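You operate a simulated robot arm through the tools that you are given. There is no shell and no other tool. Be economical: measure what you need, move in short steps, check, and stop when the job is done.

You are at the controls of a simulated two-armed robot. One attempt, no reset.

JOB
Holding the mesh end down by hand, tighten the green tie wire; tie the other, tag the roll 3 m.
Fine: the cradle clamp is open while the first tie is twisted and at the end; the red hook tool twists the second tie and goes back; the tag stands in the holder by the cradle. Set down upright: red hook tool, what you pick out.

The check looks at the end state, three seconds after you hand in, the way a careful person would. Anything else that was tipped, shoved, dropped, spilled or broken makes it a failure.

ROBOT AND FRAMES
Two 7-joint arms with two-finger grippers on one trunk, on a base that drives. Base frame: it is fixed to the floor where the robot stands at the start and does not move with it; the origin is under the middle of the robot, x ahead of it, y to its left, z up; the surface under the hand at the start is at about z = 82. Lengths are in cm, angles in rad, forces in N, time in s.
The left shoulder is at the start at [2.1, 17.5, 147.9], the right one opposite. With the tool pointing down near the work surface each hand reaches from about 10 to 72 cm from the robot's upright axis, wherever it stands, measured 20 degrees to its own side. Places, roughly: black tie wire [70, 20, 100]; cradle clamp [50, 20, 100]; green tie wire [60, 0, 100]; tag holder by the cradle [40, 10, 80]. Payload 2.94 kg a hand.
The tool frame of a hand sits at the grasp point between the pads (the TCP): z along the fingers, y along the line on which they close. The tips reach 3 cm beyond it. Largest opening 13.8 cm; the body of the gripper starts 10.9 cm behind the TCP.
Orientation is that of the tool frame in the base frame, as [roll, pitch, yaw] about the fixed x, y, z axes, in that order (R = Rz(yaw) Ry(pitch) Rx(roll)). With the fingers straight down and closing along the base's y, the tool's x points along the base's -x, its y along +y and its z along -z.

CONTROLS
- The arms move only by the tool step_arm. It takes "left_commands", "right_commands" or both (then of equal length, played together; a hand with none holds still); each is one flat list of numbers, 7 for each row, row after row: the shift along the base's x, y, z in units of 50 mm (1.0 is 50 mm), then the turn, a rotation vector about the base's x, y, z in units of 5 degrees (1.0 is 5 degrees), then the gripper command, from -1 (shut) to 1 (fully open), values between in proportion. In form: [tx, ty, tz, ax, ay, az, hand, tx, ty, tz, ax, ay, az, hand, ...]. A call has 1 to 8 rows; each row shifts and turns the commanded pose from where the row before left it. A call with a number of a shift or a turn outside -1 to 1 is refused whole. A row lasts 0.2 s, in which the tool goes at most 5 cm and 0.15 rad; a call with a longer step from one row to the next is refused whole, and so is a gripper value outside its range. A pose out of reach is approached as far as the arm can. The call stops where the force on the tool passes 60 N (or 10 N more than at its start, if that is more) or the arm is blocked; 0.2 s more then pass. Each finger halts on what it meets, pressing with about 20 N; the grip force reading is that of the motor and also rises with nothing between the fingers. The clock runs only during rows and for 0.2 s after the last one: add rows that do not move to give the fingers time. The reply holds the time, the measured pose of the TCP, the force on the tool along the base axes, the opening and the grip force, in the units named above and with some noise, with the torque about the TCP (base axes, N m) and any sound that the robot's microphone picked up, and new pictures: "pictures" is both (left out), scene, wrist or none (wrist: the cameras of the hands that moved).
- Cameras (640 x 400 px; columns grow to the right, rows downward): "scene" is now at [4.24, -2.25, 194.61]; the picture's right is [-0.33, -0.94, 0.00], its down [-0.82, 0.29, -0.49] and it looks along [0.46, -0.17, -0.87] (base axes); focal length 249 px, centre (320, 200). "left" rides on the left gripper at [7.1, -1.9, -14.6] in its tool frame; the picture's right is [0.26, 0.96, 0.00], its down [-0.85, 0.23, -0.48] and it looks along [-0.46, 0.12, 0.88] (tool axes); focal length 280 px, centre (320, 200). "right" rides on the right gripper at [7.1, 1.9, -14.6] in its tool frame; the picture's right is [-0.26, 0.96, 0.00], its down [-0.85, -0.23, -0.48] and it looks along [-0.46, -0.12, 0.88] (tool axes); focal length 280 px, centre (320, 200). There is no depth. A picture from a camera that has moved, and an enlarged one, comes with that camera's place and axes in the base frame and with its lens. The place of the scene camera against the robot may be out by one fixed shift of up to 1.2 cm in any direction.
- slide_trunk(by): slides the trunk up (or, below 0, down) by that many cm; the arms and the scene camera ride with it, the base frame stays. It gives what a move gives, with no picture.
- steer(legs): drives the robot by 1 to 6 legs, each [ahead, turn to the left] in cm and rad, along the robot's own axes; the way and the turn of a leg run together, so that a leg with both is an arc; at most 150 cm and 3.142 rad a leg. The arms and the cameras ride along, it lands a little off, and it stops where it bumps. It gives what a move gives, and a new picture of the scene camera.
- pan_tilt(pan, tilt): turns the head with the scene camera to pan (to the left, within 2.094 rad either way) and tilt (down, from -0.506 to 1.204), counted from straight ahead of the robot. It gives what a move gives, and a new picture of the scene camera.
- close_up(camera, box): a new picture of the part [left, top, right, bottom] of that camera's present view, enlarged. No time passes.
- close_job(): hands the job in; it is judged then, once.

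Go step by step. Nothing tells you exact positions but the pictures and the camera data: compare them with the known pose of the tool, close in by small moves and look again before you grip or let go. The budget is 120 turns and 260 pictures, counting those below and the enlarged ones. Unless the task says otherwise, let go and move clear before handing in, and close with one line.

The tools are called after "Call:" as name(argument=value, ...) on one line, values as JSON. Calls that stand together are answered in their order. step_arm: Moves the arms, as the interface text tells. Its arguments: {"type":"object","properties":{"left_commands":{"type":"array"},"right_commands":{"type":"array"},"pictures":{"type":"string","enum":["both","scene","wrist","none"]}},"required":[]} The other tools are called the same way: slide_trunk (by) slides the trunk up or down; steer (legs) drives the base; pan_tilt (pan, tilt) turns the head that bears the scene camera; close_up (camera, box) takes an enlarged picture of a part of a camera's view; close_job () hands the job in.

At the start:

```text
clock: 0.0
left_eef_pos: [45.42, 23.24, 142.18]
left_orientation: [-3.142, -0.001, -3.141]
left_ft_force: [0.3, 0.0, -0.6]
left_ft_torque: [-0.01, 0.0, -0.02]
left_gripper_width: 13.79
left_grip_force: 0.0
right_eef_pos: [46.09, -21.86, 136.2]
right_orientation: [3.139, 0.0, 3.14]
right_ft_force: [0.1, 0.0, -0.4]
right_ft_torque: [-0.03, 0.0, -0.01]
right_gripper_width: 13.79
right_grip_force: 0.1
trunk travel left (down, up): [-65.0, 8.4]
robot x, y, heading: [-0.19, -0.09, -0.003]
head pan, tilt: [-0.342, 1.054]
```

scene: 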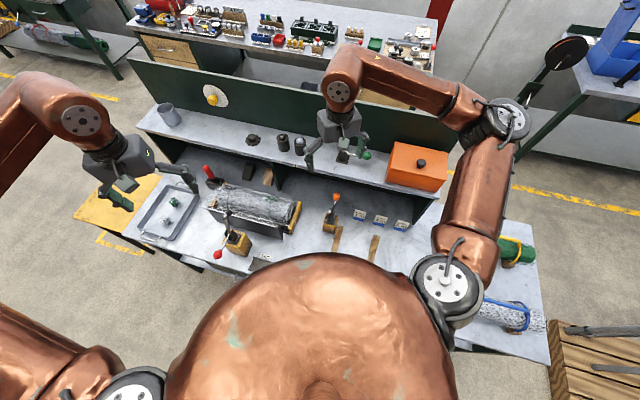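
right: 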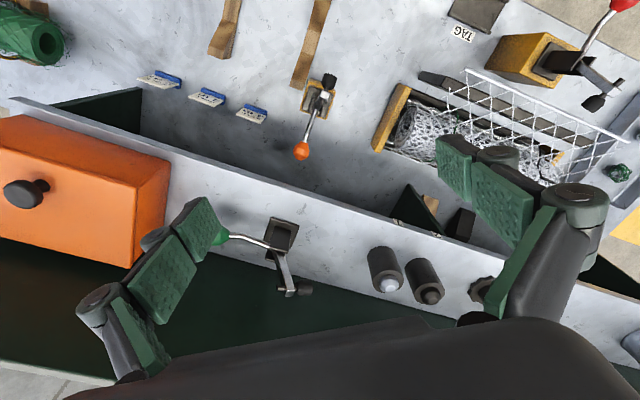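
left: 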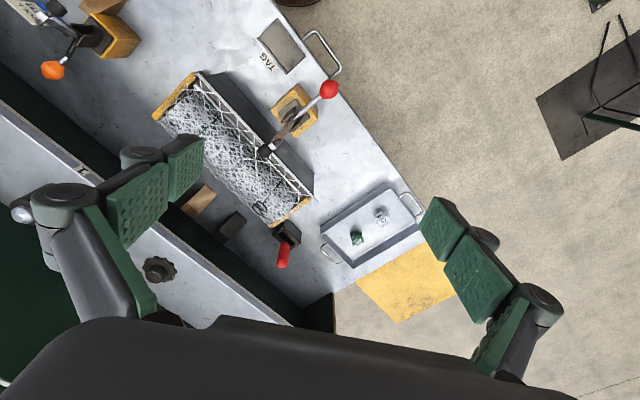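

I see a bench with a mesh roll in a cradle, a red-handled toggle clamp, a TAG holder, tags with blue tops, a tray with wires and a red-handled tool. I'll enlarge the views to identify everything first.

Call:
close_up(camera="scene", box=[120, 150, 320, 275])

Call:
close_up(camera="left", box=[140, 0, 440, 280])

Call:
close_up(camera="right", box=[100, 0, 640, 220])

Call:
close_up(camera="scene", box=[300, 150, 500, 275])

```text
3.20 times, centred on (220, 212) of scene
camera zoom: at [4.24, -2.25, 194.61], right [-0.33, -0.94, 0.0], down [-0.82, 0.29, -0.49], along [0.46, -0.17, -0.87], focal length 796 px, centre (640, 160)
```

zoom: 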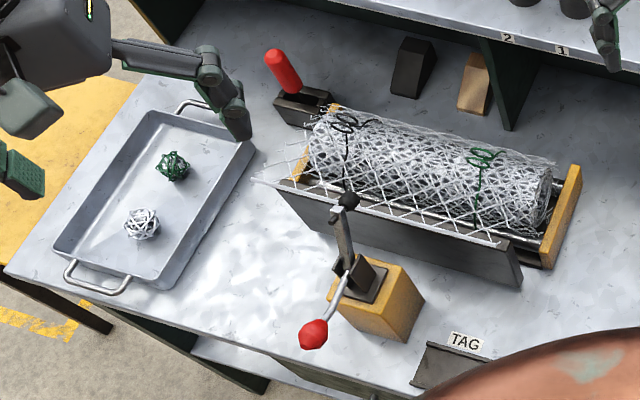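

```text
1.43 times, centred on (290, 140) of left
camera zoom: at [38.38, 21.36, 156.71], right [-0.26, 0.96, 0.0], down [0.85, 0.23, 0.48], along [0.46, 0.12, -0.88], focal length 401 px, centre (363, 286)
```

zoom: 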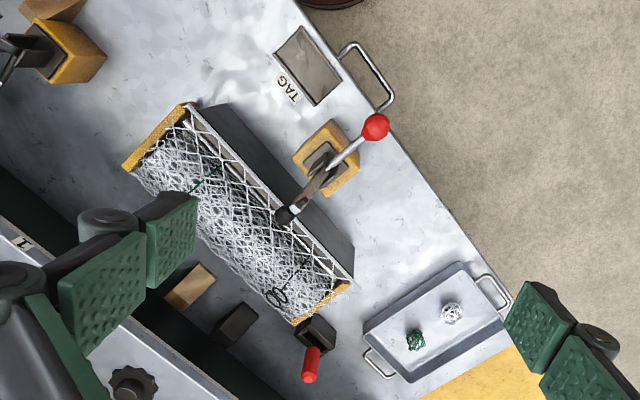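

```text
1.19 times, centred on (370, 110) of right
camera zoom: at [38.99, -19.97, 150.73], right [0.26, 0.96, 0.0], down [0.85, -0.23, 0.48], along [0.46, -0.12, -0.88], focal length 332 px, centre (261, 307)
```

zoom: 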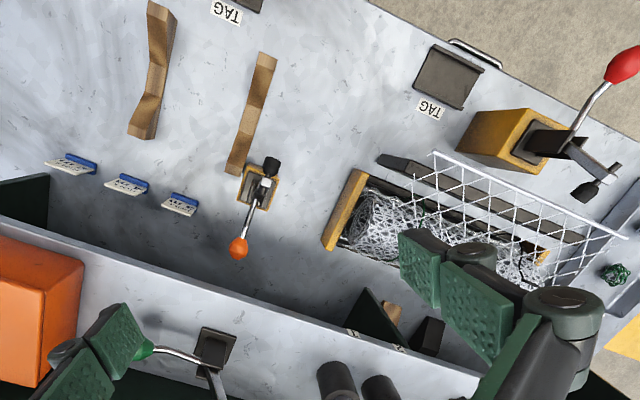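

```text
3.20 times, centred on (400, 212) of scene
camera zoom: at [4.24, -2.25, 194.61], right [-0.33, -0.94, 0.0], down [-0.82, 0.29, -0.49], along [0.46, -0.17, -0.87], focal length 796 px, centre (64, 160)
```

zoom: 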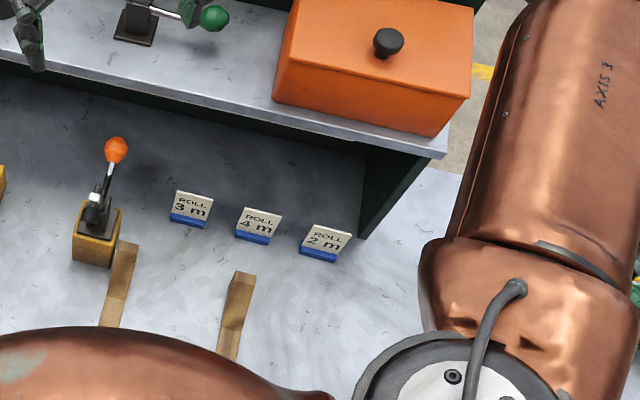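

The cradle lies ahead-left with the hook tool at its far end; the three tags (3 m, 4 m, 2 m) stand to the right. I'll turn the head toward the cradle.

Call:
pan_tilt(pan=0.15, tilt=1.0)

Call:
close_up(camera="scene", box=[240, 150, 400, 250])

```text
clock: 0.9
left_eef_pos: [45.36, 23.46, 142.12]
left_orientation: [3.141, 0.0, -3.14]
left_ft_force: [0.3, -0.9, 0.0]
left_ft_torque: [-0.01, -0.01, -0.01]
left_gripper_width: 13.78
left_grip_force: 0.1
right_eef_pos: [46.18, -21.88, 136.25]
right_orientation: [3.141, -0.001, 3.141]
right_ft_force: [0.2, 0.4, 0.0]
right_ft_torque: [-0.02, 0.0, -0.01]
right_gripper_width: 13.81
right_grip_force: 0.2
trunk travel left (down, up): [-65.0, 8.4]
robot x, y, heading: [-0.5, 0.11, -0.004]
head pan, tilt: [0.15, 1.0]
camera scene: at [4.9, 0.99, 194.98], right [0.15, -0.99, 0.0], down [-0.83, -0.13, -0.54], along [0.53, 0.08, -0.84], focal length 249 px, centre (320, 200)
```

scene: 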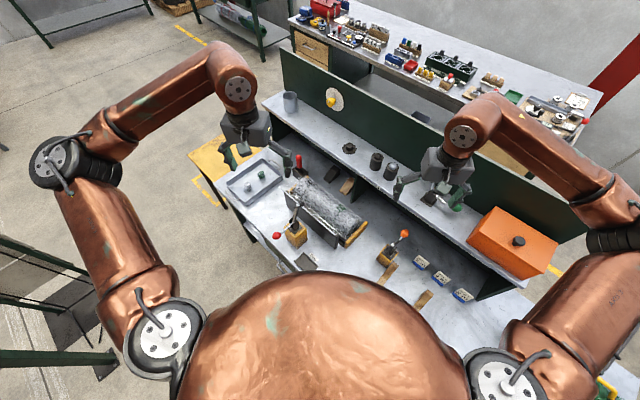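

```text
4.00 times, centred on (320, 200) of scene
camera zoom: at [4.9, 0.99, 194.98], right [0.15, -0.99, 0.0], down [-0.83, -0.13, -0.54], along [0.53, 0.08, -0.84], focal length 995 px, centre (320, 200)
```

zoom: 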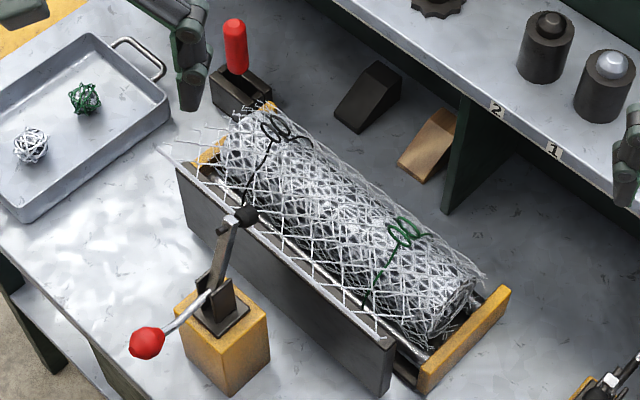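

The bench runs at about 52° to my x axis with the cradle to my left along it; I'll need to drive to face it. First I check the floor around for clearance.

Call:
pan_tilt(pan=1.9, tilt=0.7)

Call:
pan_tilt(pan=0.8, tilt=1.0)

Call:
pan_tilt(pan=-1.5, tilt=0.9)

```text
clock: 2.7
left_eef_pos: [45.46, 23.29, 142.15]
left_orientation: [-3.141, -0.001, -3.14]
left_ft_force: [0.1, 0.4, 0.9]
left_ft_torque: [0.03, -0.01, -0.01]
left_gripper_width: 13.78
left_grip_force: 0.2
right_eef_pos: [46.21, -21.81, 136.15]
right_orientation: [3.14, -0.001, -3.142]
right_ft_force: [-0.1, 0.3, -0.7]
right_ft_torque: [-0.03, 0.01, 0.0]
right_gripper_width: 13.79
right_grip_force: 0.2
trunk travel left (down, up): [-65.0, 8.4]
robot x, y, heading: [0.39, -0.15, -0.001]
head pan, tilt: [1.901, 0.7]
camera scene: at [-4.74, 8.0, 197.32], right [0.95, 0.32, 0.0], down [0.21, -0.61, -0.76], along [-0.25, 0.72, -0.64], focal length 249 px, centre (320, 200)
```

scene: 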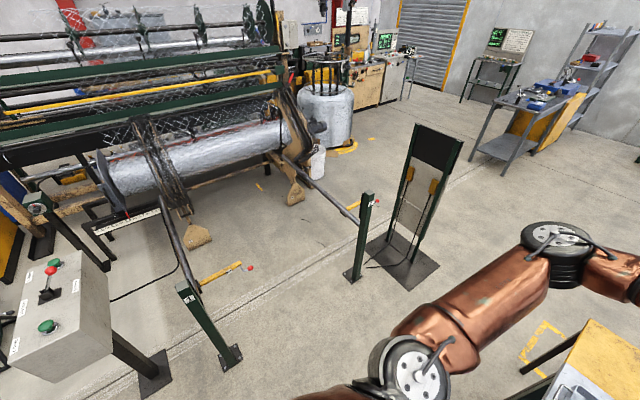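

```text
clock: 4.0
left_eef_pos: [45.34, 23.31, 142.03]
left_orientation: [3.139, 0.0, -3.141]
left_ft_force: [-0.9, -0.5, 0.6]
left_ft_torque: [-0.02, -0.02, 0.01]
left_gripper_width: 13.78
left_grip_force: 0.1
right_eef_pos: [46.08, -21.7, 136.08]
right_orientation: [3.14, 0.001, 3.142]
right_ft_force: [0.5, -0.2, 0.3]
right_ft_torque: [-0.02, 0.04, -0.01]
right_gripper_width: 13.8
right_grip_force: 0.0
trunk travel left (down, up): [-65.0, 8.4]
robot x, y, heading: [0.23, 0.01, 0.004]
head pan, tilt: [0.799, 1.0]
camera scene: at [2.86, 4.96, 194.98], right [0.72, -0.7, 0.0], down [-0.59, -0.6, -0.54], along [0.38, 0.39, -0.84], focal length 249 px, centre (320, 200)
```

scene: 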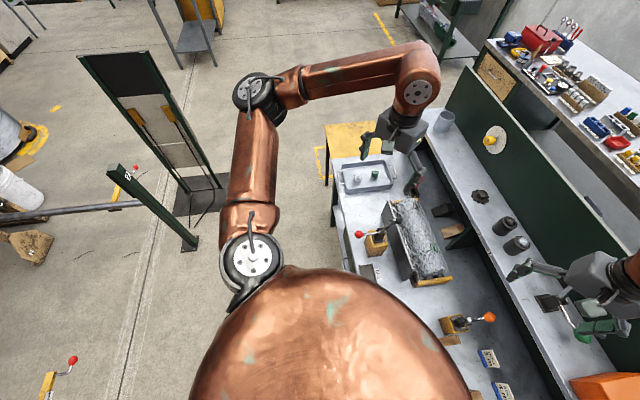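

```text
clock: 6.2
left_eef_pos: [45.41, 23.35, 142.09]
left_orientation: [-3.141, -0.001, -3.141]
left_ft_force: [-0.5, 0.6, 0.4]
left_ft_torque: [0.03, -0.01, -0.03]
left_gripper_width: 13.8
left_grip_force: 0.0
right_eef_pos: [46.21, -21.72, 136.2]
right_orientation: [3.139, -0.001, -3.141]
right_ft_force: [-0.1, -0.1, -0.6]
right_ft_torque: [-0.03, 0.01, 0.03]
right_gripper_width: 13.8
right_grip_force: 0.1
trunk travel left (down, up): [-65.0, 8.4]
robot x, y, heading: [-0.06, 0.13, 0.001]
head pan, tilt: [-1.499, 0.901]
camera scene: at [-1.45, -7.57, 195.7], right [-1.0, -0.07, 0.0], down [-0.06, 0.78, -0.62], along [0.04, -0.62, -0.78], focal length 249 px, centre (320, 200)
```

scene: 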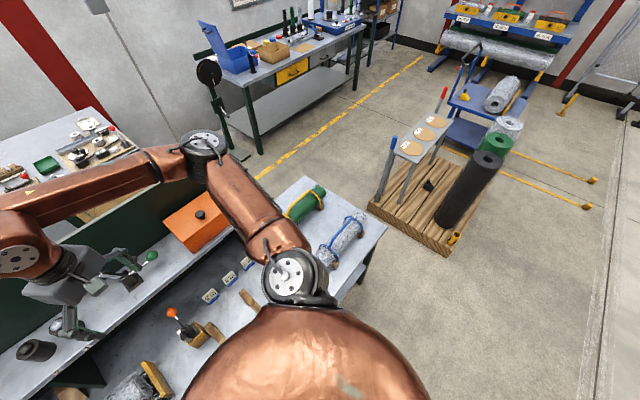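

The floor behind and left is clear. I back away, turn left parallel to the bench, drive along it, then turn right to face the cradle.

Call:
steer(legs=[[-22, 0], [0, 0.907]])

Call:
steer(legs=[[64, 0], [0, -1.57]])

Call:
pan_tilt(pan=0.0, tilt=1.0)

```text
clock: 10.2
left_eef_pos: [-13.4, 50.36, 142.02]
left_orientation: [-3.14, -0.002, -2.212]
left_ft_force: [-0.2, 0.3, 0.3]
left_ft_torque: [0.01, 0.0, 0.03]
left_gripper_width: 13.8
left_grip_force: 0.0
right_eef_pos: [23.14, 23.78, 136.18]
right_orientation: [3.14, 0.001, -2.213]
right_ft_force: [-0.6, 0.4, 0.5]
right_ft_torque: [-0.01, -0.04, 0.02]
right_gripper_width: 13.77
right_grip_force: 0.1
trunk travel left (down, up): [-65.0, 8.4]
robot x, y, heading: [-22.38, 0.4, 0.928]
head pan, tilt: [-1.499, 0.901]
camera scene: at [-16.86, -5.59, 195.7], right [-0.54, -0.84, 0.0], down [-0.66, 0.42, -0.62], along [0.52, -0.34, -0.78], focal length 249 px, centre (320, 200)
```

scene: 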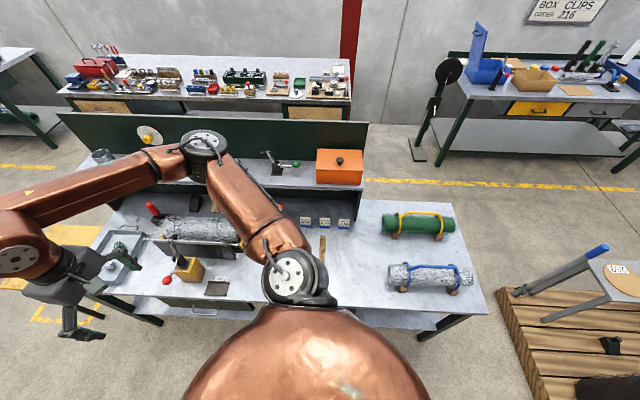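

```text
clock: 17.5
left_eef_pos: [68.11, 44.95, 142.11]
left_orientation: [-3.141, -0.001, 2.536]
left_ft_force: [0.0, -0.8, 0.3]
left_ft_torque: [-0.01, -0.03, 0.02]
left_gripper_width: 13.8
left_grip_force: 0.1
right_eef_pos: [43.03, 7.29, 136.17]
right_orientation: [3.142, -0.002, 2.536]
right_ft_force: [0.1, 0.5, 0.2]
right_ft_torque: [-0.02, 0.01, -0.01]
right_gripper_width: 13.79
right_grip_force: 0.0
trunk travel left (down, up): [-65.0, 8.4]
robot x, y, heading: [17.12, 51.13, -0.604]
head pan, tilt: [-1.499, 0.901]
camera scene: at [11.93, 45.99, 195.7], right [-0.86, 0.51, 0.0], down [0.4, 0.68, -0.62], along [-0.32, -0.53, -0.78], focal length 249 px, centre (320, 200)
```

scene: 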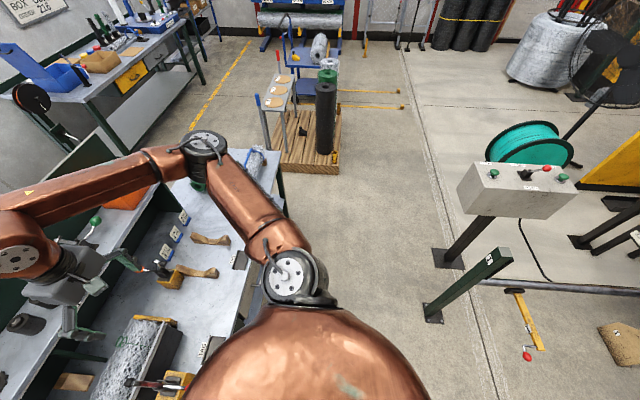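

```text
clock: 19.1
left_eef_pos: [68.02, 44.93, 142.23]
left_orientation: [-3.14, 0.0, 2.538]
left_ft_force: [0.8, 0.2, 0.2]
left_ft_torque: [0.01, 0.01, 0.0]
left_gripper_width: 13.8
left_grip_force: 0.2
right_eef_pos: [43.01, 7.29, 136.19]
right_orientation: [3.141, 0.002, 2.535]
right_ft_force: [0.5, -0.1, 0.5]
right_ft_torque: [0.01, 0.04, 0.02]
right_gripper_width: 13.79
right_grip_force: 0.2
trunk travel left (down, up): [-65.0, 8.4]
robot x, y, heading: [17.51, 51.05, -0.603]
head pan, tilt: [0.0, 1.0]
camera scene: at [21.49, 48.52, 194.98], right [-0.57, -0.82, 0.0], down [-0.69, 0.48, -0.54], along [0.44, -0.31, -0.84], focal length 249 px, centre (320, 200)
```

scene: 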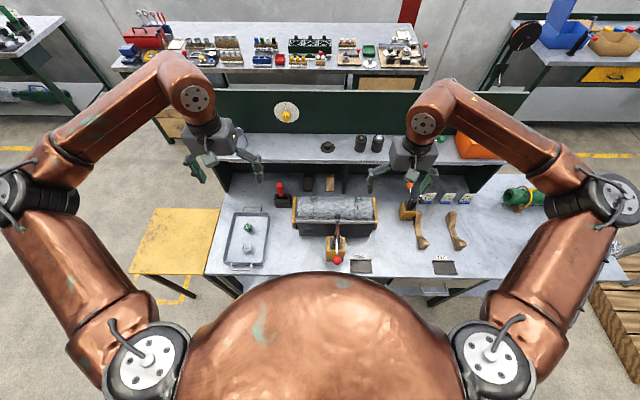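

The robot now faces the cradle squarely. I drive 20 cm ahead.

Call:
steer(legs=[[20, 0]])

Call:
pan_tilt(pan=0.0, tilt=1.15)

Call:
close_up(camera="scene", box=[230, 130, 420, 250])

Call:
close_up(camera="left", box=[0, 0, 640, 400])

Call:
close_up(camera="right", box=[0, 0, 640, 400])

```text
clock: 20.7
left_eef_pos: [84.64, 33.41, 142.05]
left_orientation: [-3.141, -0.002, 2.536]
left_ft_force: [1.1, 0.6, 0.1]
left_ft_torque: [0.09, 0.1, 0.01]
left_gripper_width: 13.8
left_grip_force: 0.0
right_eef_pos: [59.42, -4.12, 136.0]
right_orientation: [3.14, -0.002, 2.537]
right_ft_force: [0.9, 0.0, 0.1]
right_ft_torque: [0.06, 0.11, -0.01]
right_gripper_width: 13.82
right_grip_force: 0.0
trunk travel left (down, up): [-65.0, 8.4]
robot x, y, heading: [33.85, 40.61, -0.607]
head pan, tilt: [0.0, 1.0]
camera scene: at [38.11, 37.03, 194.96], right [-0.57, -0.82, 0.0], down [-0.69, 0.48, -0.54], along [0.44, -0.31, -0.84], focal length 249 px, centre (320, 200)
```

scene: 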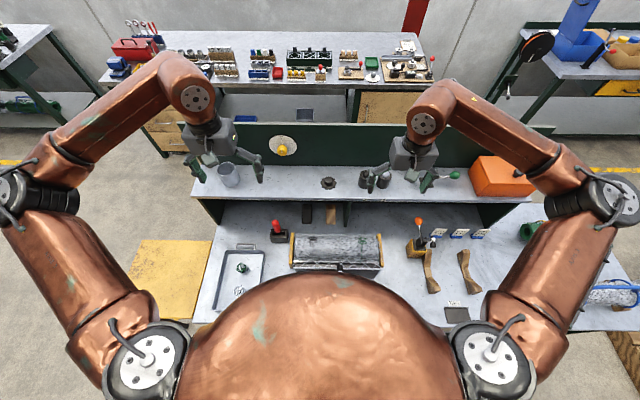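

```text
clock: 21.4
left_eef_pos: [84.37, 33.57, 142.11]
left_orientation: [-3.141, -0.002, 2.535]
left_ft_force: [0.2, 0.6, 0.2]
left_ft_torque: [0.01, 0.03, -0.01]
left_gripper_width: 13.8
left_grip_force: 0.0
right_eef_pos: [59.22, -3.97, 136.19]
right_orientation: [3.139, 0.0, 2.534]
right_ft_force: [0.5, -0.2, -0.4]
right_ft_torque: [-0.02, 0.02, 0.0]
right_gripper_width: 13.8
right_grip_force: 0.0
trunk travel left (down, up): [-65.0, 8.4]
robot x, y, heading: [33.7, 40.27, -0.607]
head pan, tilt: [0.0, 1.15]
camera scene: at [36.96, 37.82, 194.01], right [-0.57, -0.82, 0.0], down [-0.75, 0.52, -0.41], along [0.34, -0.23, -0.91], focal length 249 px, centre (320, 200)
```

scene: 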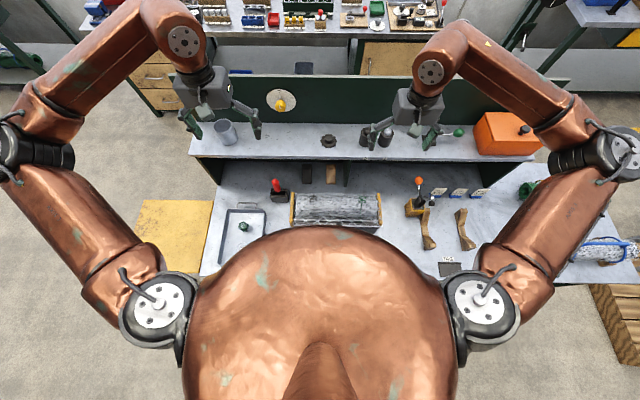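

```text
3.33 times, centred on (325, 190) of scene
camera zoom: at [36.96, 37.82, 194.01], right [-0.57, -0.82, 0.0], down [-0.75, 0.52, -0.41], along [0.34, -0.23, -0.91], focal length 829 px, centre (303, 233)
```

zoom: 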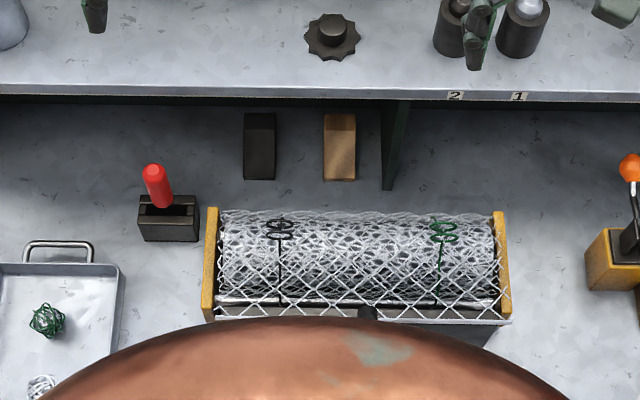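

```text
1.00 times, centred on (320, 200) of left (not enlarged: the box is as wide or as high as the picture)
camera zoom: at [77.48, 35.97, 156.67], right [0.33, 0.94, 0.0], down [0.83, -0.29, 0.47], along [0.45, -0.16, -0.88], focal length 280 px, centre (320, 200)
```

zoom: 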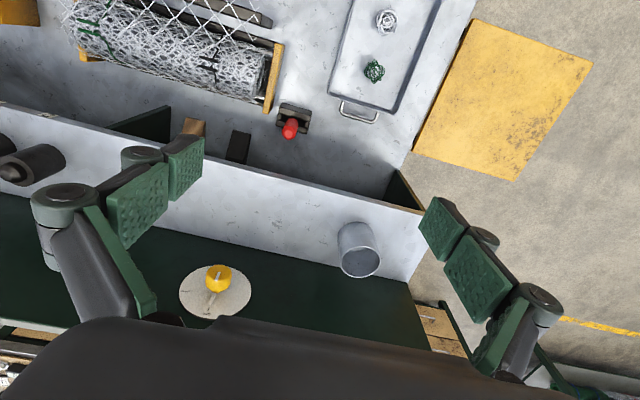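

```text
1.00 times, centred on (320, 200) of right (not enlarged: the box is as wide or as high as the picture)
camera zoom: at [54.44, 1.59, 150.7], right [0.77, 0.64, 0.0], down [0.57, -0.67, 0.48], along [0.31, -0.36, -0.88], focal length 280 px, centre (320, 200)
```

zoom: 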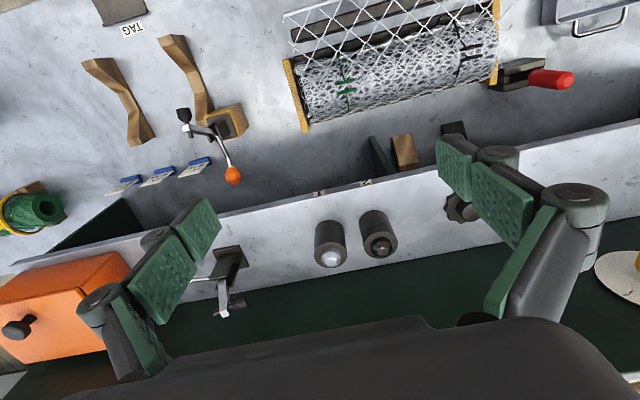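

The cradle is now in front, red clamp arm already raised (open), hook tool upright in its stand to the left. I move both hands closer for a good look.

Call:
step_arm(left_commands=[-0.673, -0.232, -0.667, 0, 0, 0, -1, -0.673, -0.232, -0.667, 0, 0, 0, -1, -0.673, -0.232, -0.667, 0, 0, 0, -1, -0.673, -0.232, -0.667, 0, 0, 0, -1, -0.673, -0.232, -0.667, 0, 0, 0, -1, -0.673, -0.232, -0.667, 0, 0, 0, -1], right_commands=[0, 0, -0.4, 0, 0, 0, 1, 0, 0, -0.4, 0, 0, 0, 1, 0, 0, -0.4, 0, 0, 0, 1, 0, 0, -0.4, 0, 0, 0, 1, 0, 0, -0.4, 0, 0, 0, 1, 0, 0, -0.4, 0, 0, 0, 1], pictures="wrist")

```text
clock: 22.8
left_eef_pos: [64.12, 26.1, 122.23]
left_orientation: [3.141, -0.002, 2.54]
left_ft_force: [0.0, -0.3, 1.2]
left_ft_torque: [0.03, 0.01, -0.03]
left_gripper_width: 0.79
left_grip_force: 0.8
right_eef_pos: [59.37, -4.0, 123.92]
right_orientation: [3.137, -0.002, 2.534]
right_ft_force: [0.4, -0.1, 0.1]
right_ft_torque: [0.06, 0.01, 0.0]
right_gripper_width: 13.79
right_grip_force: 0.2
trunk travel left (down, up): [-65.0, 8.4]
robot x, y, heading: [33.25, 40.38, -0.608]
head pan, tilt: [0.0, 1.15]
camera right: at [54.48, 1.4, 138.56], right [0.76, 0.64, 0.0], down [0.57, -0.67, 0.47], along [0.31, -0.36, -0.88], focal length 280 px, centre (320, 200)
camera left: at [57.19, 28.54, 136.73], right [0.33, 0.94, 0.0], down [0.83, -0.29, 0.48], along [0.45, -0.16, -0.88], focal length 280 px, centre (320, 200)
```

right: 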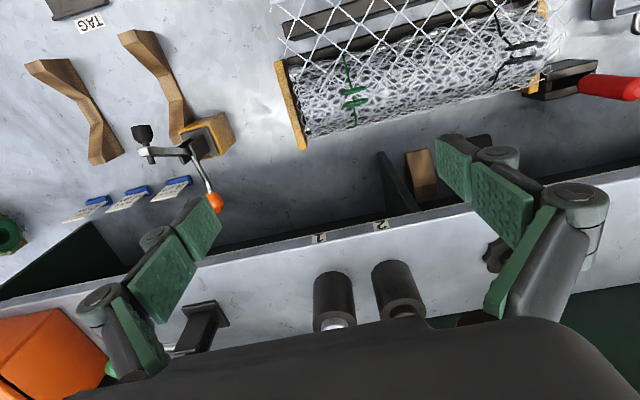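
left: 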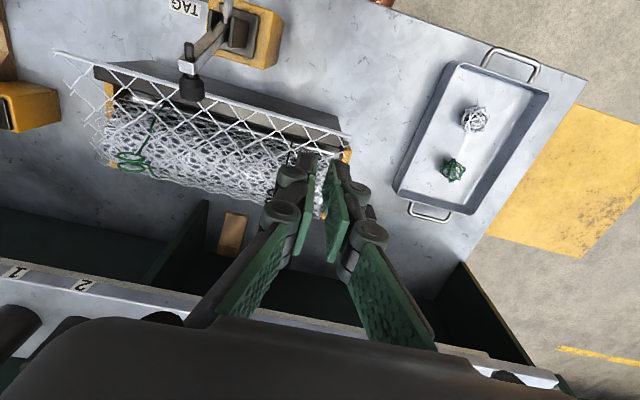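

The ties are visible: a loop pair on the roll's back-top with a tail. I enlarge to see the ties, flap and clamp.

Call:
close_up(camera="right", box=[250, 0, 570, 160])

Call:
close_up(camera="left", box=[40, 0, 360, 220])

```text
2.00 times, centred on (410, 80) of right
camera zoom: at [54.48, 1.4, 138.56], right [0.76, 0.64, 0.0], down [0.57, -0.67, 0.47], along [0.31, -0.36, -0.88], focal length 561 px, centre (140, 440)
```

zoom: 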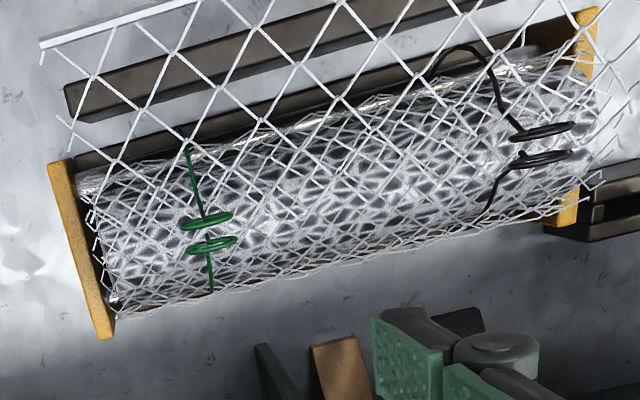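

```text
1.82 times, centred on (200, 110) of left
camera zoom: at [57.19, 28.54, 136.73], right [0.33, 0.94, 0.0], down [0.83, -0.29, 0.48], along [0.45, -0.16, -0.88], focal length 510 px, centre (538, 364)
```

zoom: 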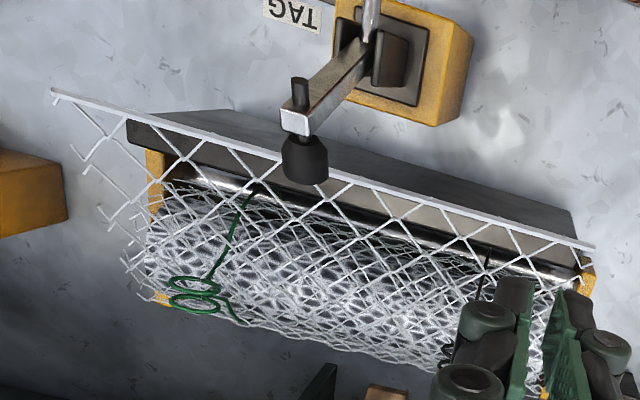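

Triangulation gives, in robot-aligned (ahead,left,z): flap bar ≈(33.8, −24…+9.5, 103), plate below at z≈96, green loops (45.5,−17.2,101.2), black loops (45.9,3.0,101). I bring the left (closed) hand over the flap end, clear of the clamp.

Call:
step_arm(left_commands=[-0.043, -0.19, -0.9, 0, 0, 0, -1, -0.043, -0.19, -0.9, 0, 0, 0, -1, -0.043, -0.19, -0.9, 0, 0, 0, -1], pictures="both")

Call:
close_up(camera="right", box=[250, 0, 570, 160])

```text
clock: 23.6
left_eef_pos: [63.01, 23.6, 108.61]
left_orientation: [3.14, 0.0, 2.534]
left_ft_force: [-0.8, 0.0, 0.9]
left_ft_torque: [-0.02, 0.02, -0.04]
left_gripper_width: 0.0
left_grip_force: 20.1
right_eef_pos: [59.2, -4.05, 124.04]
right_orientation: [3.14, 0.001, 2.537]
right_ft_force: [0.3, -0.7, 0.2]
right_ft_torque: [0.0, 0.03, -0.01]
right_gripper_width: 13.79
right_grip_force: 0.0
trunk travel left (down, up): [-65.0, 8.4]
robot x, y, heading: [33.67, 39.93, -0.605]
head pan, tilt: [0.0, 1.15]
camera scene: at [36.87, 37.88, 194.01], right [-0.57, -0.82, 0.0], down [-0.75, 0.52, -0.41], along [0.34, -0.23, -0.91], focal length 249 px, centre (320, 200)
camera left: at [56.15, 25.97, 123.16], right [0.33, 0.94, 0.0], down [0.83, -0.29, 0.48], along [0.45, -0.16, -0.88], focal length 280 px, centre (320, 200)
```

scene: 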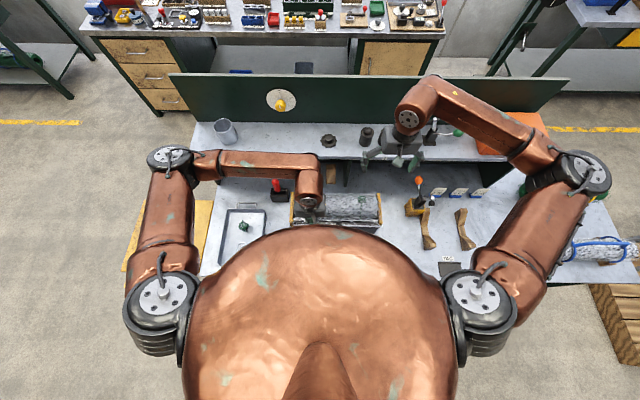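
left: 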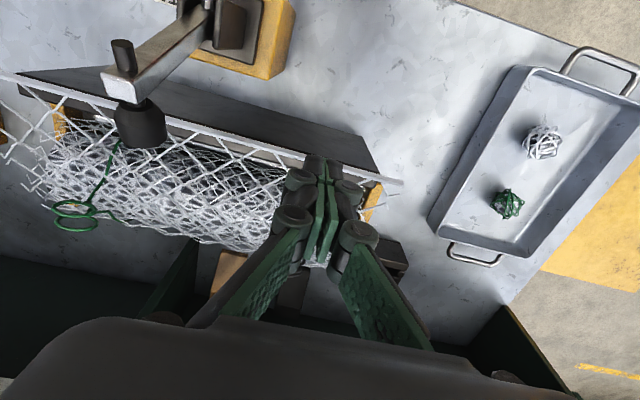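

```text
2.00 times, centred on (410, 80) of right
camera zoom: at [54.49, 1.59, 138.65], right [0.77, 0.64, 0.0], down [0.57, -0.67, 0.48], along [0.31, -0.36, -0.88], focal length 561 px, centre (140, 440)
```

zoom: 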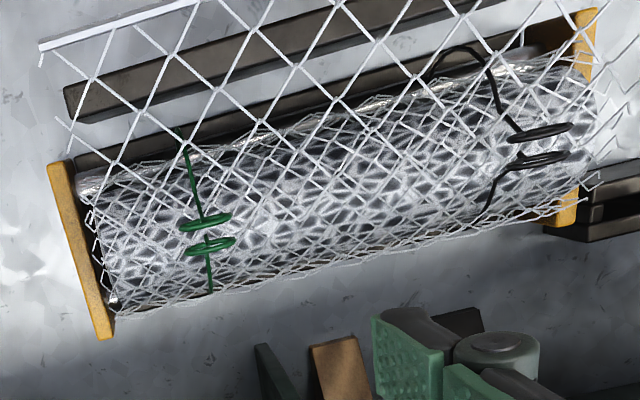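

Fingers are just above the flap bar. I press down gently.

Call:
step_arm(left_commands=[0.1, -0.07, -0.3, 0, 0, 0, -1, 0, 0, -0.25, 0, 0, 0, -1, 0, 0, -0.25, 0, 0, 0, -1, 0, 0, -0.25, 0, 0, 0, -1], pictures="wrist")

Call:
close_up(camera="right", box=[250, 0, 570, 160])

```text
clock: 24.6
left_eef_pos: [63.82, 23.19, 103.24]
left_orientation: [-3.14, 0.0, 2.534]
left_ft_force: [-1.1, -0.1, 0.6]
left_ft_torque: [0.06, 0.0, 0.01]
left_gripper_width: 0.6
left_grip_force: 28.4
right_eef_pos: [59.26, -4.03, 124.05]
right_orientation: [3.141, 0.0, 2.535]
right_ft_force: [-0.7, -0.8, -0.1]
right_ft_torque: [0.01, 0.02, -0.03]
right_gripper_width: 13.79
right_grip_force: 0.0
trunk travel left (down, up): [-65.0, 8.4]
robot x, y, heading: [33.75, 40.21, -0.609]
head pan, tilt: [0.0, 1.15]
camera left: at [56.9, 25.74, 117.93], right [0.33, 0.94, 0.0], down [0.83, -0.29, 0.48], along [0.45, -0.16, -0.88], focal length 280 px, centre (320, 200)
```

left: 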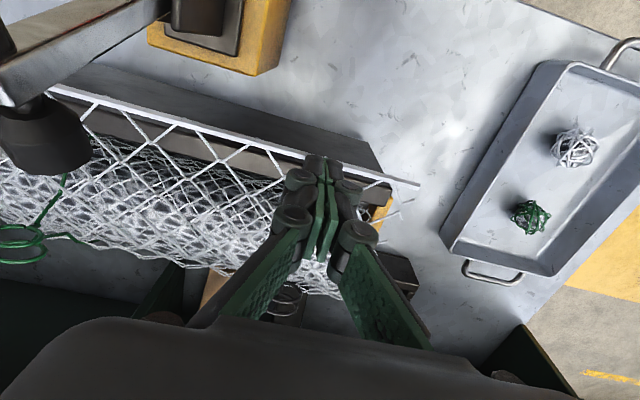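

```text
2.00 times, centred on (410, 80) of right
camera zoom: at [54.49, 1.58, 138.66], right [0.77, 0.64, 0.0], down [0.57, -0.67, 0.48], along [0.31, -0.36, -0.88], focal length 561 px, centre (140, 440)
```

zoom: 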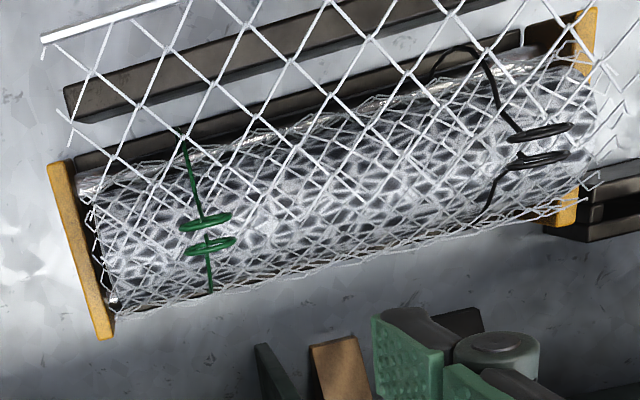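

The flap swings down with the fingers. I press on until it bears on the cradle's front plate.

Call:
step_arm(left_commands=[0, 0, -0.2, 0, 0, 0, -1, 0, 0, -0.2, 0, 0, 0, -1, 0, 0, -0.15, 0, 0, 0, -1], pictures="wrist")

Call:
close_up(camera="right", box=[250, 0, 570, 160])

Call:
close_up(camera="left", box=[200, 60, 460, 280])

```text
clock: 25.4
left_eef_pos: [63.8, 23.53, 100.57]
left_orientation: [-3.141, 0.0, 2.535]
left_ft_force: [1.1, 1.6, 9.3]
left_ft_torque: [-0.01, -0.05, 0.01]
left_gripper_width: 0.59
left_grip_force: 28.4
right_eef_pos: [59.31, -4.01, 124.24]
right_orientation: [3.14, 0.001, 2.536]
right_ft_force: [0.0, 1.2, -0.1]
right_ft_torque: [0.0, 0.03, 0.02]
right_gripper_width: 13.79
right_grip_force: 0.1
trunk travel left (down, up): [-65.0, 8.4]
robot x, y, heading: [33.73, 40.26, -0.606]
head pan, tilt: [0.0, 1.15]
camera left: at [56.97, 25.91, 115.1], right [0.33, 0.94, 0.0], down [0.83, -0.29, 0.48], along [0.45, -0.16, -0.88], focal length 280 px, centre (320, 200)
```

left: 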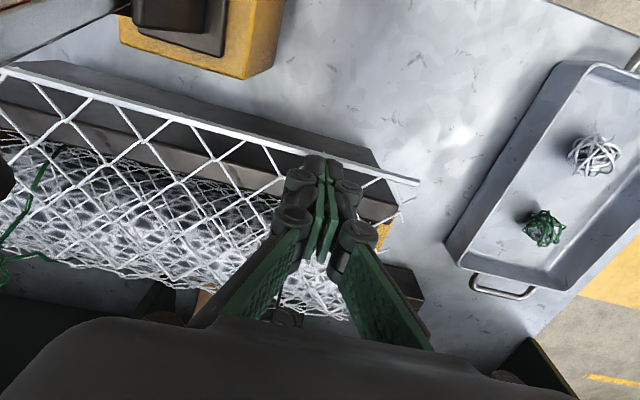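

```text
2.00 times, centred on (410, 80) of right
camera zoom: at [54.44, 1.62, 138.69], right [0.77, 0.64, 0.0], down [0.57, -0.67, 0.48], along [0.31, -0.36, -0.88], focal length 561 px, centre (140, 440)
```

zoom: 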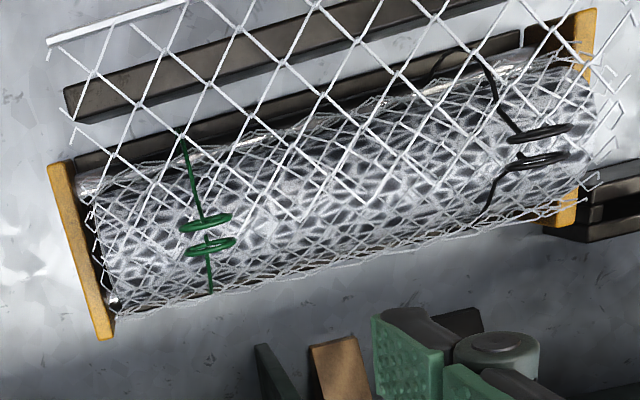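

```text
1.82 times, centred on (330, 170) of left
camera zoom: at [56.97, 25.91, 115.1], right [0.33, 0.94, 0.0], down [0.83, -0.29, 0.48], along [0.45, -0.16, -0.88], focal length 510 px, centre (302, 254)
```

zoom: 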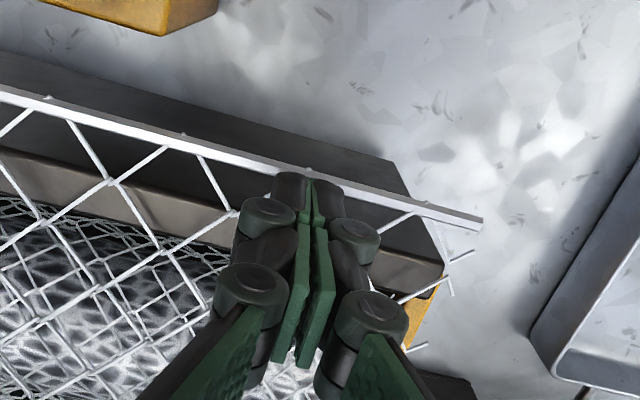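

The flap is now held down with ~9 N on the plate. Next I turn the right gripper 90° above the green loops so it closes across them.

Call:
step_arm(left_commands=[0, 0, -0.06, 0, 0, 0, -1, 0, 0, 0, 0, 0, 0, -1, 0, 0, 0, 0, 0, 0, -1, 0, 0, 0, 0, 0, 0, -1, 0, 0, 0, 0, 0, 0, -1, 0, 0, 0, 0, 0, 0, -1, 0, 0, 0, 0, 0, 0, -1, 0, 0, 0, 0, 0, 0, -1], right_commands=[0.05, 0.106, 0, 0, 0, 1, -0.2, 0.05, 0.106, 0, 0, 0, 1, -0.2, 0.05, 0.106, 0, 0, 0, 1, -0.2, 0.05, 0.106, 0, 0, 0, 1, -0.2, 0.05, 0.106, 0, 0, 0, 1, -0.2, 0.05, 0.106, 0, 0, 0, 1, -0.2, 0.05, 0.106, 0, 0, 0, 1, -0.2, 0.05, 0.106, 0, 0, 0, 1, -0.2], pictures="none")

Call:
step_arm(right_commands=[0, 0, -0.2, 0, 0, 1, -0.2, 0, 0, -0.2, 0, 0, 1, -0.2, 0, 0, -0.2, 0, 0, 1, -0.2, 0, 0, -0.2, 0, 0, 1, -0.2, 0, 0, -0.2, 0, 0, 1, -0.2, 0, 0, -0.2, 0, 0, 1, -0.2, 0, 0, -0.2, 0, 0, 1, -0.2, 0, 0, -0.2, 0, 0, 1, -0.2], pictures="wrist")

```text
clock: 27.2
left_eef_pos: [63.92, 23.46, 100.44]
left_orientation: [-3.138, 0.003, 2.536]
left_ft_force: [5.9, 5.4, 53.1]
left_ft_torque: [0.03, -0.33, -0.26]
left_gripper_width: 0.57
left_grip_force: 28.3
right_eef_pos: [61.15, 0.48, 124.36]
right_orientation: [3.14, 0.002, -3.049]
right_ft_force: [0.1, 0.2, 0.5]
right_ft_torque: [0.01, -0.02, -0.02]
right_gripper_width: 5.51
right_grip_force: 0.1
trunk travel left (down, up): [-65.0, 8.4]
robot x, y, heading: [33.78, 40.44, -0.608]
head pan, tilt: [0.0, 1.15]
```

```text
clock: 29.0
left_eef_pos: [63.83, 23.43, 100.35]
left_orientation: [-3.139, 0.003, 2.537]
left_ft_force: [5.2, 4.5, 51.5]
left_ft_torque: [0.0, -0.31, 0.17]
left_gripper_width: 0.58
left_grip_force: 28.8
right_eef_pos: [59.66, 0.06, 120.14]
right_orientation: [-3.083, -0.015, -2.736]
right_ft_force: [-0.2, 0.9, 0.9]
right_ft_torque: [-0.04, -0.03, 0.02]
right_gripper_width: 5.56
right_grip_force: 0.1
right hand out of reach, approached as far as the arm can: row 4, 5, 6, 7, 8
trunk travel left (down, up): [-65.0, 8.4]
robot x, y, heading: [34.1, 40.49, -0.604]
head pan, tilt: [0.0, 1.15]
camera right: at [52.07, -0.17, 134.55], right [-0.14, 0.99, -0.06], down [0.87, 0.15, 0.48], along [0.48, 0.02, -0.88], focal length 280 px, centre (320, 200)
```

right: 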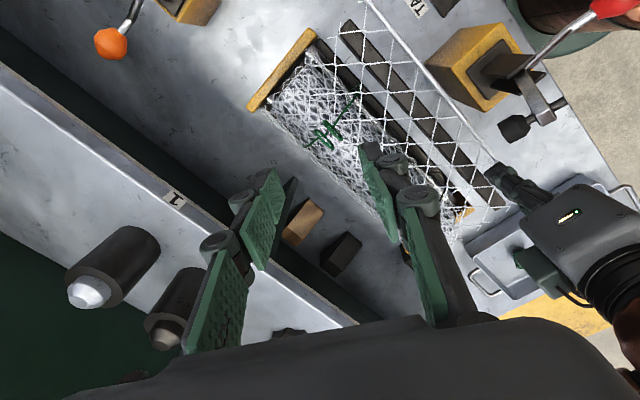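

The wrist stops near +57°, so I'll twist in the negative sense instead, gripping the loops at the original orientation. The left hand is pressing too hard (53 N); I ease it slightly and turn the right hand back.

Call:
step_arm(left_commands=[0, 0, 0.05, 0, 0, 0, -1, 0, 0, 0, 0, 0, 0, -1, 0, 0, 0, 0, 0, 0, -1, 0, 0, 0, 0, 0, 0, -1, 0, 0, 0, 0, 0, 0, -1, 0, 0, 0, 0, 0, 0, -1, 0, 0, 0, 0, 0, 0, -1, 0, 0, 0, 0, 0, 0, -1], right_commands=[0, 0, 0, 0, 0, -1, -0.2, 0, 0, 0, 0, 0, -1, -0.2, 0, 0, 0, 0, 0, -1, -0.2, 0, 0, 0, 0, 0, -1, -0.2, 0, 0, 0, 0, 0, -1, -0.2, 0, 0, 0, 0, 0, -1, -0.2, 0, 0, 0, 0, 0, -1, -0.2, 0, 0, 0, 0, 0, -1, -0.2], pictures="none")

```text
clock: 30.8
left_eef_pos: [63.89, 23.47, 100.53]
left_orientation: [3.142, 0.0, 2.537]
left_ft_force: [-1.0, -2.1, 17.8]
left_ft_torque: [-0.09, -0.04, 0.0]
left_gripper_width: 0.59
left_grip_force: 28.7
right_eef_pos: [59.44, -0.1, 119.84]
right_orientation: [-3.088, -0.011, 2.846]
right_ft_force: [1.0, 0.3, 0.4]
right_ft_torque: [0.04, 0.03, -0.03]
right_gripper_width: 5.51
right_grip_force: 0.1
trunk travel left (down, up): [-65.0, 8.4]
robot x, y, heading: [33.67, 40.39, -0.605]
head pan, tilt: [0.0, 1.15]
```

Hold force is now ~18 N. I square up the right hand above the green loops and lower it for a close look.

Call:
step_arm(right_commands=[0.0925, 0.02, -0.49, 0.54, -0.3, -0.9, -0.2, 0.0925, 0.02, -0.49, 0, 0, -0.9, -0.2, 0.0925, 0.02, -0.49, 0, 0, -0.9, -0.2, 0.0925, 0.02, -0.49, 0, 0, -0.85, -0.2], pictures="wrist")

Call:
close_up(camera="right", box=[200, 60, 440, 260])

```text
clock: 31.8
left_eef_pos: [63.88, 23.5, 100.49]
left_orientation: [3.141, 0.0, 2.537]
left_ft_force: [-2.4, -1.8, 15.9]
left_ft_torque: [-0.1, 0.02, -0.01]
left_gripper_width: 0.61
left_grip_force: 27.8
right_eef_pos: [61.55, 0.21, 109.96]
right_orientation: [-3.14, -0.003, 2.538]
right_ft_force: [0.2, 0.4, 0.8]
right_ft_torque: [-0.03, -0.03, 0.0]
right_gripper_width: 5.53
right_grip_force: 0.0
trunk travel left (down, up): [-65.0, 8.4]
robot x, y, heading: [33.77, 39.96, -0.607]
head pan, tilt: [0.0, 1.15]
camera right: at [56.79, 5.68, 124.64], right [0.76, 0.65, 0.0], down [0.57, -0.67, 0.47], along [0.3, -0.36, -0.88], focal length 280 px, centre (320, 200)
```

right: 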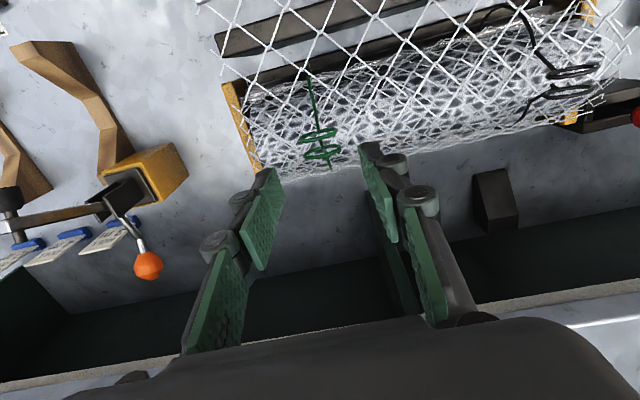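

```text
2.00 times, centred on (320, 160) of right
camera zoom: at [56.79, 5.68, 124.64], right [0.76, 0.65, 0.0], down [0.57, -0.67, 0.47], along [0.3, -0.36, -0.88], focal length 561 px, centre (320, 280)
```

zoom: 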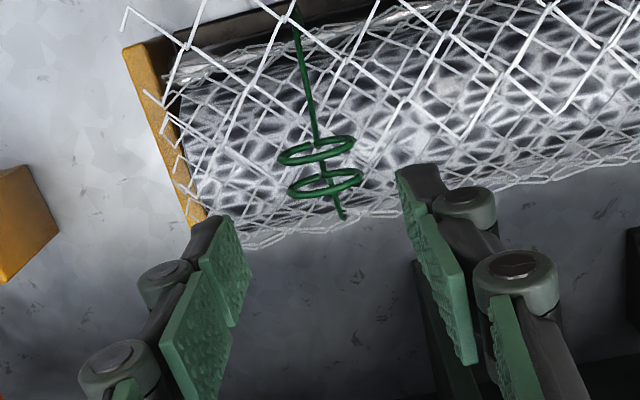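

The loops stand upright right below the TCP, ~3 cm wide. I lower and check before closing.

Call:
step_arm(right_commands=[0, 0, -0.5, 0, 0, 0, -0.2, 0, 0, -0.4, 0, 0, 0, -0.2, 0, 0, -0.3, 0, 0, 0, -0.2, 0, 0, -0.2, 0, 0, 0, -0.2], pictures="wrist")

Call:
close_up(camera="right", box=[200, 60, 440, 260])

Call:
close_up(camera="left", box=[0, 80, 240, 300])

```text
clock: 32.8
left_eef_pos: [63.78, 23.46, 100.54]
left_orientation: [3.14, 0.001, 2.537]
left_ft_force: [-3.1, -0.6, 14.3]
left_ft_torque: [-0.04, 0.01, 0.01]
left_gripper_width: 0.6
left_grip_force: 28.9
right_eef_pos: [61.33, 0.24, 103.08]
right_orientation: [-3.139, -0.005, 2.538]
right_ft_force: [0.7, 0.3, -0.6]
right_ft_torque: [-0.03, -0.02, 0.0]
right_gripper_width: 5.52
right_grip_force: 0.0
trunk travel left (down, up): [-65.0, 8.4]
robot x, y, heading: [33.55, 40.26, -0.607]
head pan, tilt: [0.0, 1.15]
camera right: at [56.53, 5.67, 117.62], right [0.76, 0.65, 0.0], down [0.57, -0.67, 0.47], along [0.3, -0.36, -0.88], focal length 280 px, centre (320, 200)
```

right: 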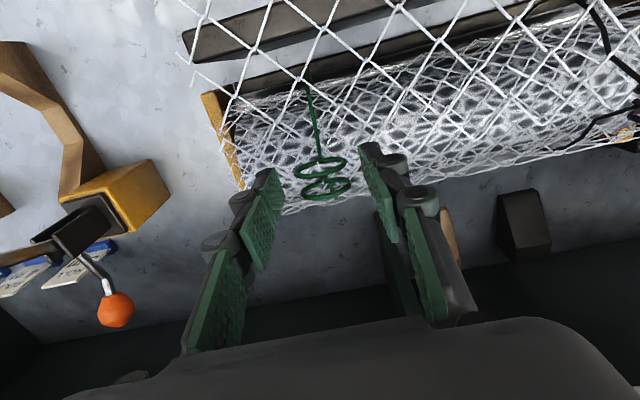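

```text
2.00 times, centred on (320, 160) of right
camera zoom: at [56.53, 5.67, 117.62], right [0.76, 0.65, 0.0], down [0.57, -0.67, 0.47], along [0.3, -0.36, -0.88], focal length 561 px, centre (320, 280)
```

zoom: 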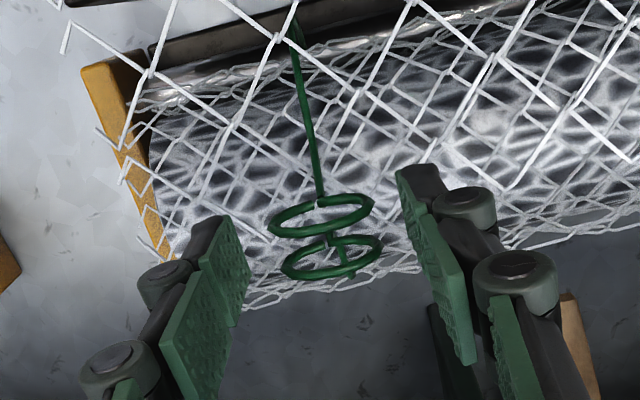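

```text
1.82 times, centred on (120, 190) of left
camera zoom: at [56.97, 25.9, 115.09], right [0.33, 0.94, 0.0], down [0.83, -0.29, 0.48], along [0.45, -0.16, -0.88], focal length 510 px, centre (684, 218)
```

zoom: 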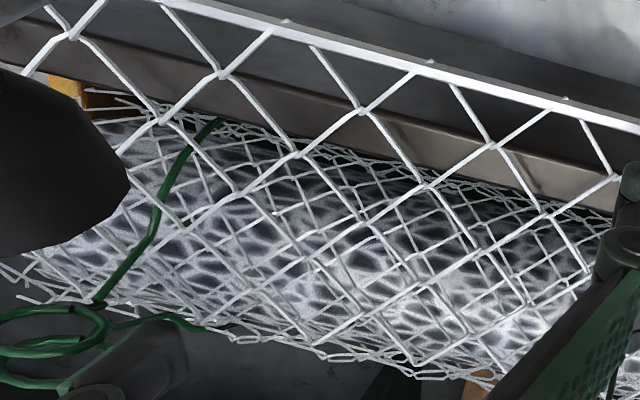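

The fingers straddle the loops. I lower slightly and close.

Call:
step_arm(right_commands=[0, 0, -0.12, 0, 0, 0, -0.2, 0, 0, 0, 0, 0, 0, -1, 0, 0, 0, 0, 0, 0, -1, 0, 0, 0, 0, 0, 0, -1, 0, 0, 0, 0, 0, 0, -1], pictures="wrist")

Call:
close_up(camera="right", box=[200, 60, 440, 260])

```text
clock: 34.0
left_eef_pos: [63.77, 23.28, 100.54]
left_orientation: [-3.141, -0.002, 2.535]
left_ft_force: [-3.7, -1.7, 14.9]
left_ft_torque: [-0.03, 0.03, 0.01]
left_gripper_width: 0.6
left_grip_force: 28.5
right_eef_pos: [61.34, 0.28, 102.43]
right_orientation: [3.141, -0.005, 2.538]
right_ft_force: [2.2, 3.7, -4.4]
right_ft_torque: [-0.02, -0.37, -0.3]
right_gripper_width: 3.34
right_grip_force: 44.6
trunk travel left (down, up): [-65.0, 8.4]
robot x, y, heading: [33.75, 40.0, -0.607]
head pan, tilt: [0.0, 1.15]
camera right: at [56.62, 5.83, 117.01], right [0.76, 0.65, 0.0], down [0.57, -0.67, 0.47], along [0.3, -0.36, -0.88], focal length 280 px, centre (320, 200)
```

right: 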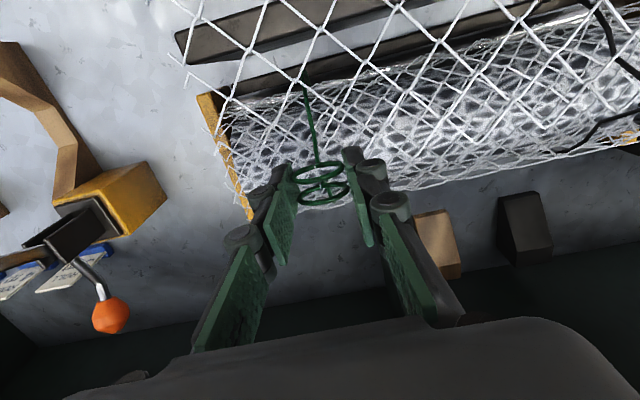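

```text
2.00 times, centred on (320, 160) of right
camera zoom: at [56.62, 5.83, 117.01], right [0.76, 0.65, 0.0], down [0.57, -0.67, 0.47], along [0.3, -0.36, -0.88], focal length 561 px, centre (320, 280)
```

zoom: 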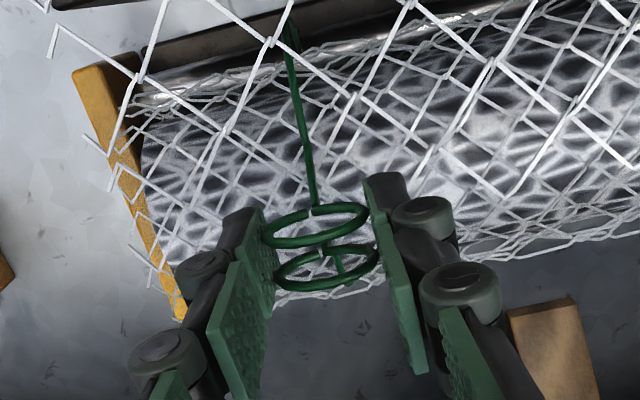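

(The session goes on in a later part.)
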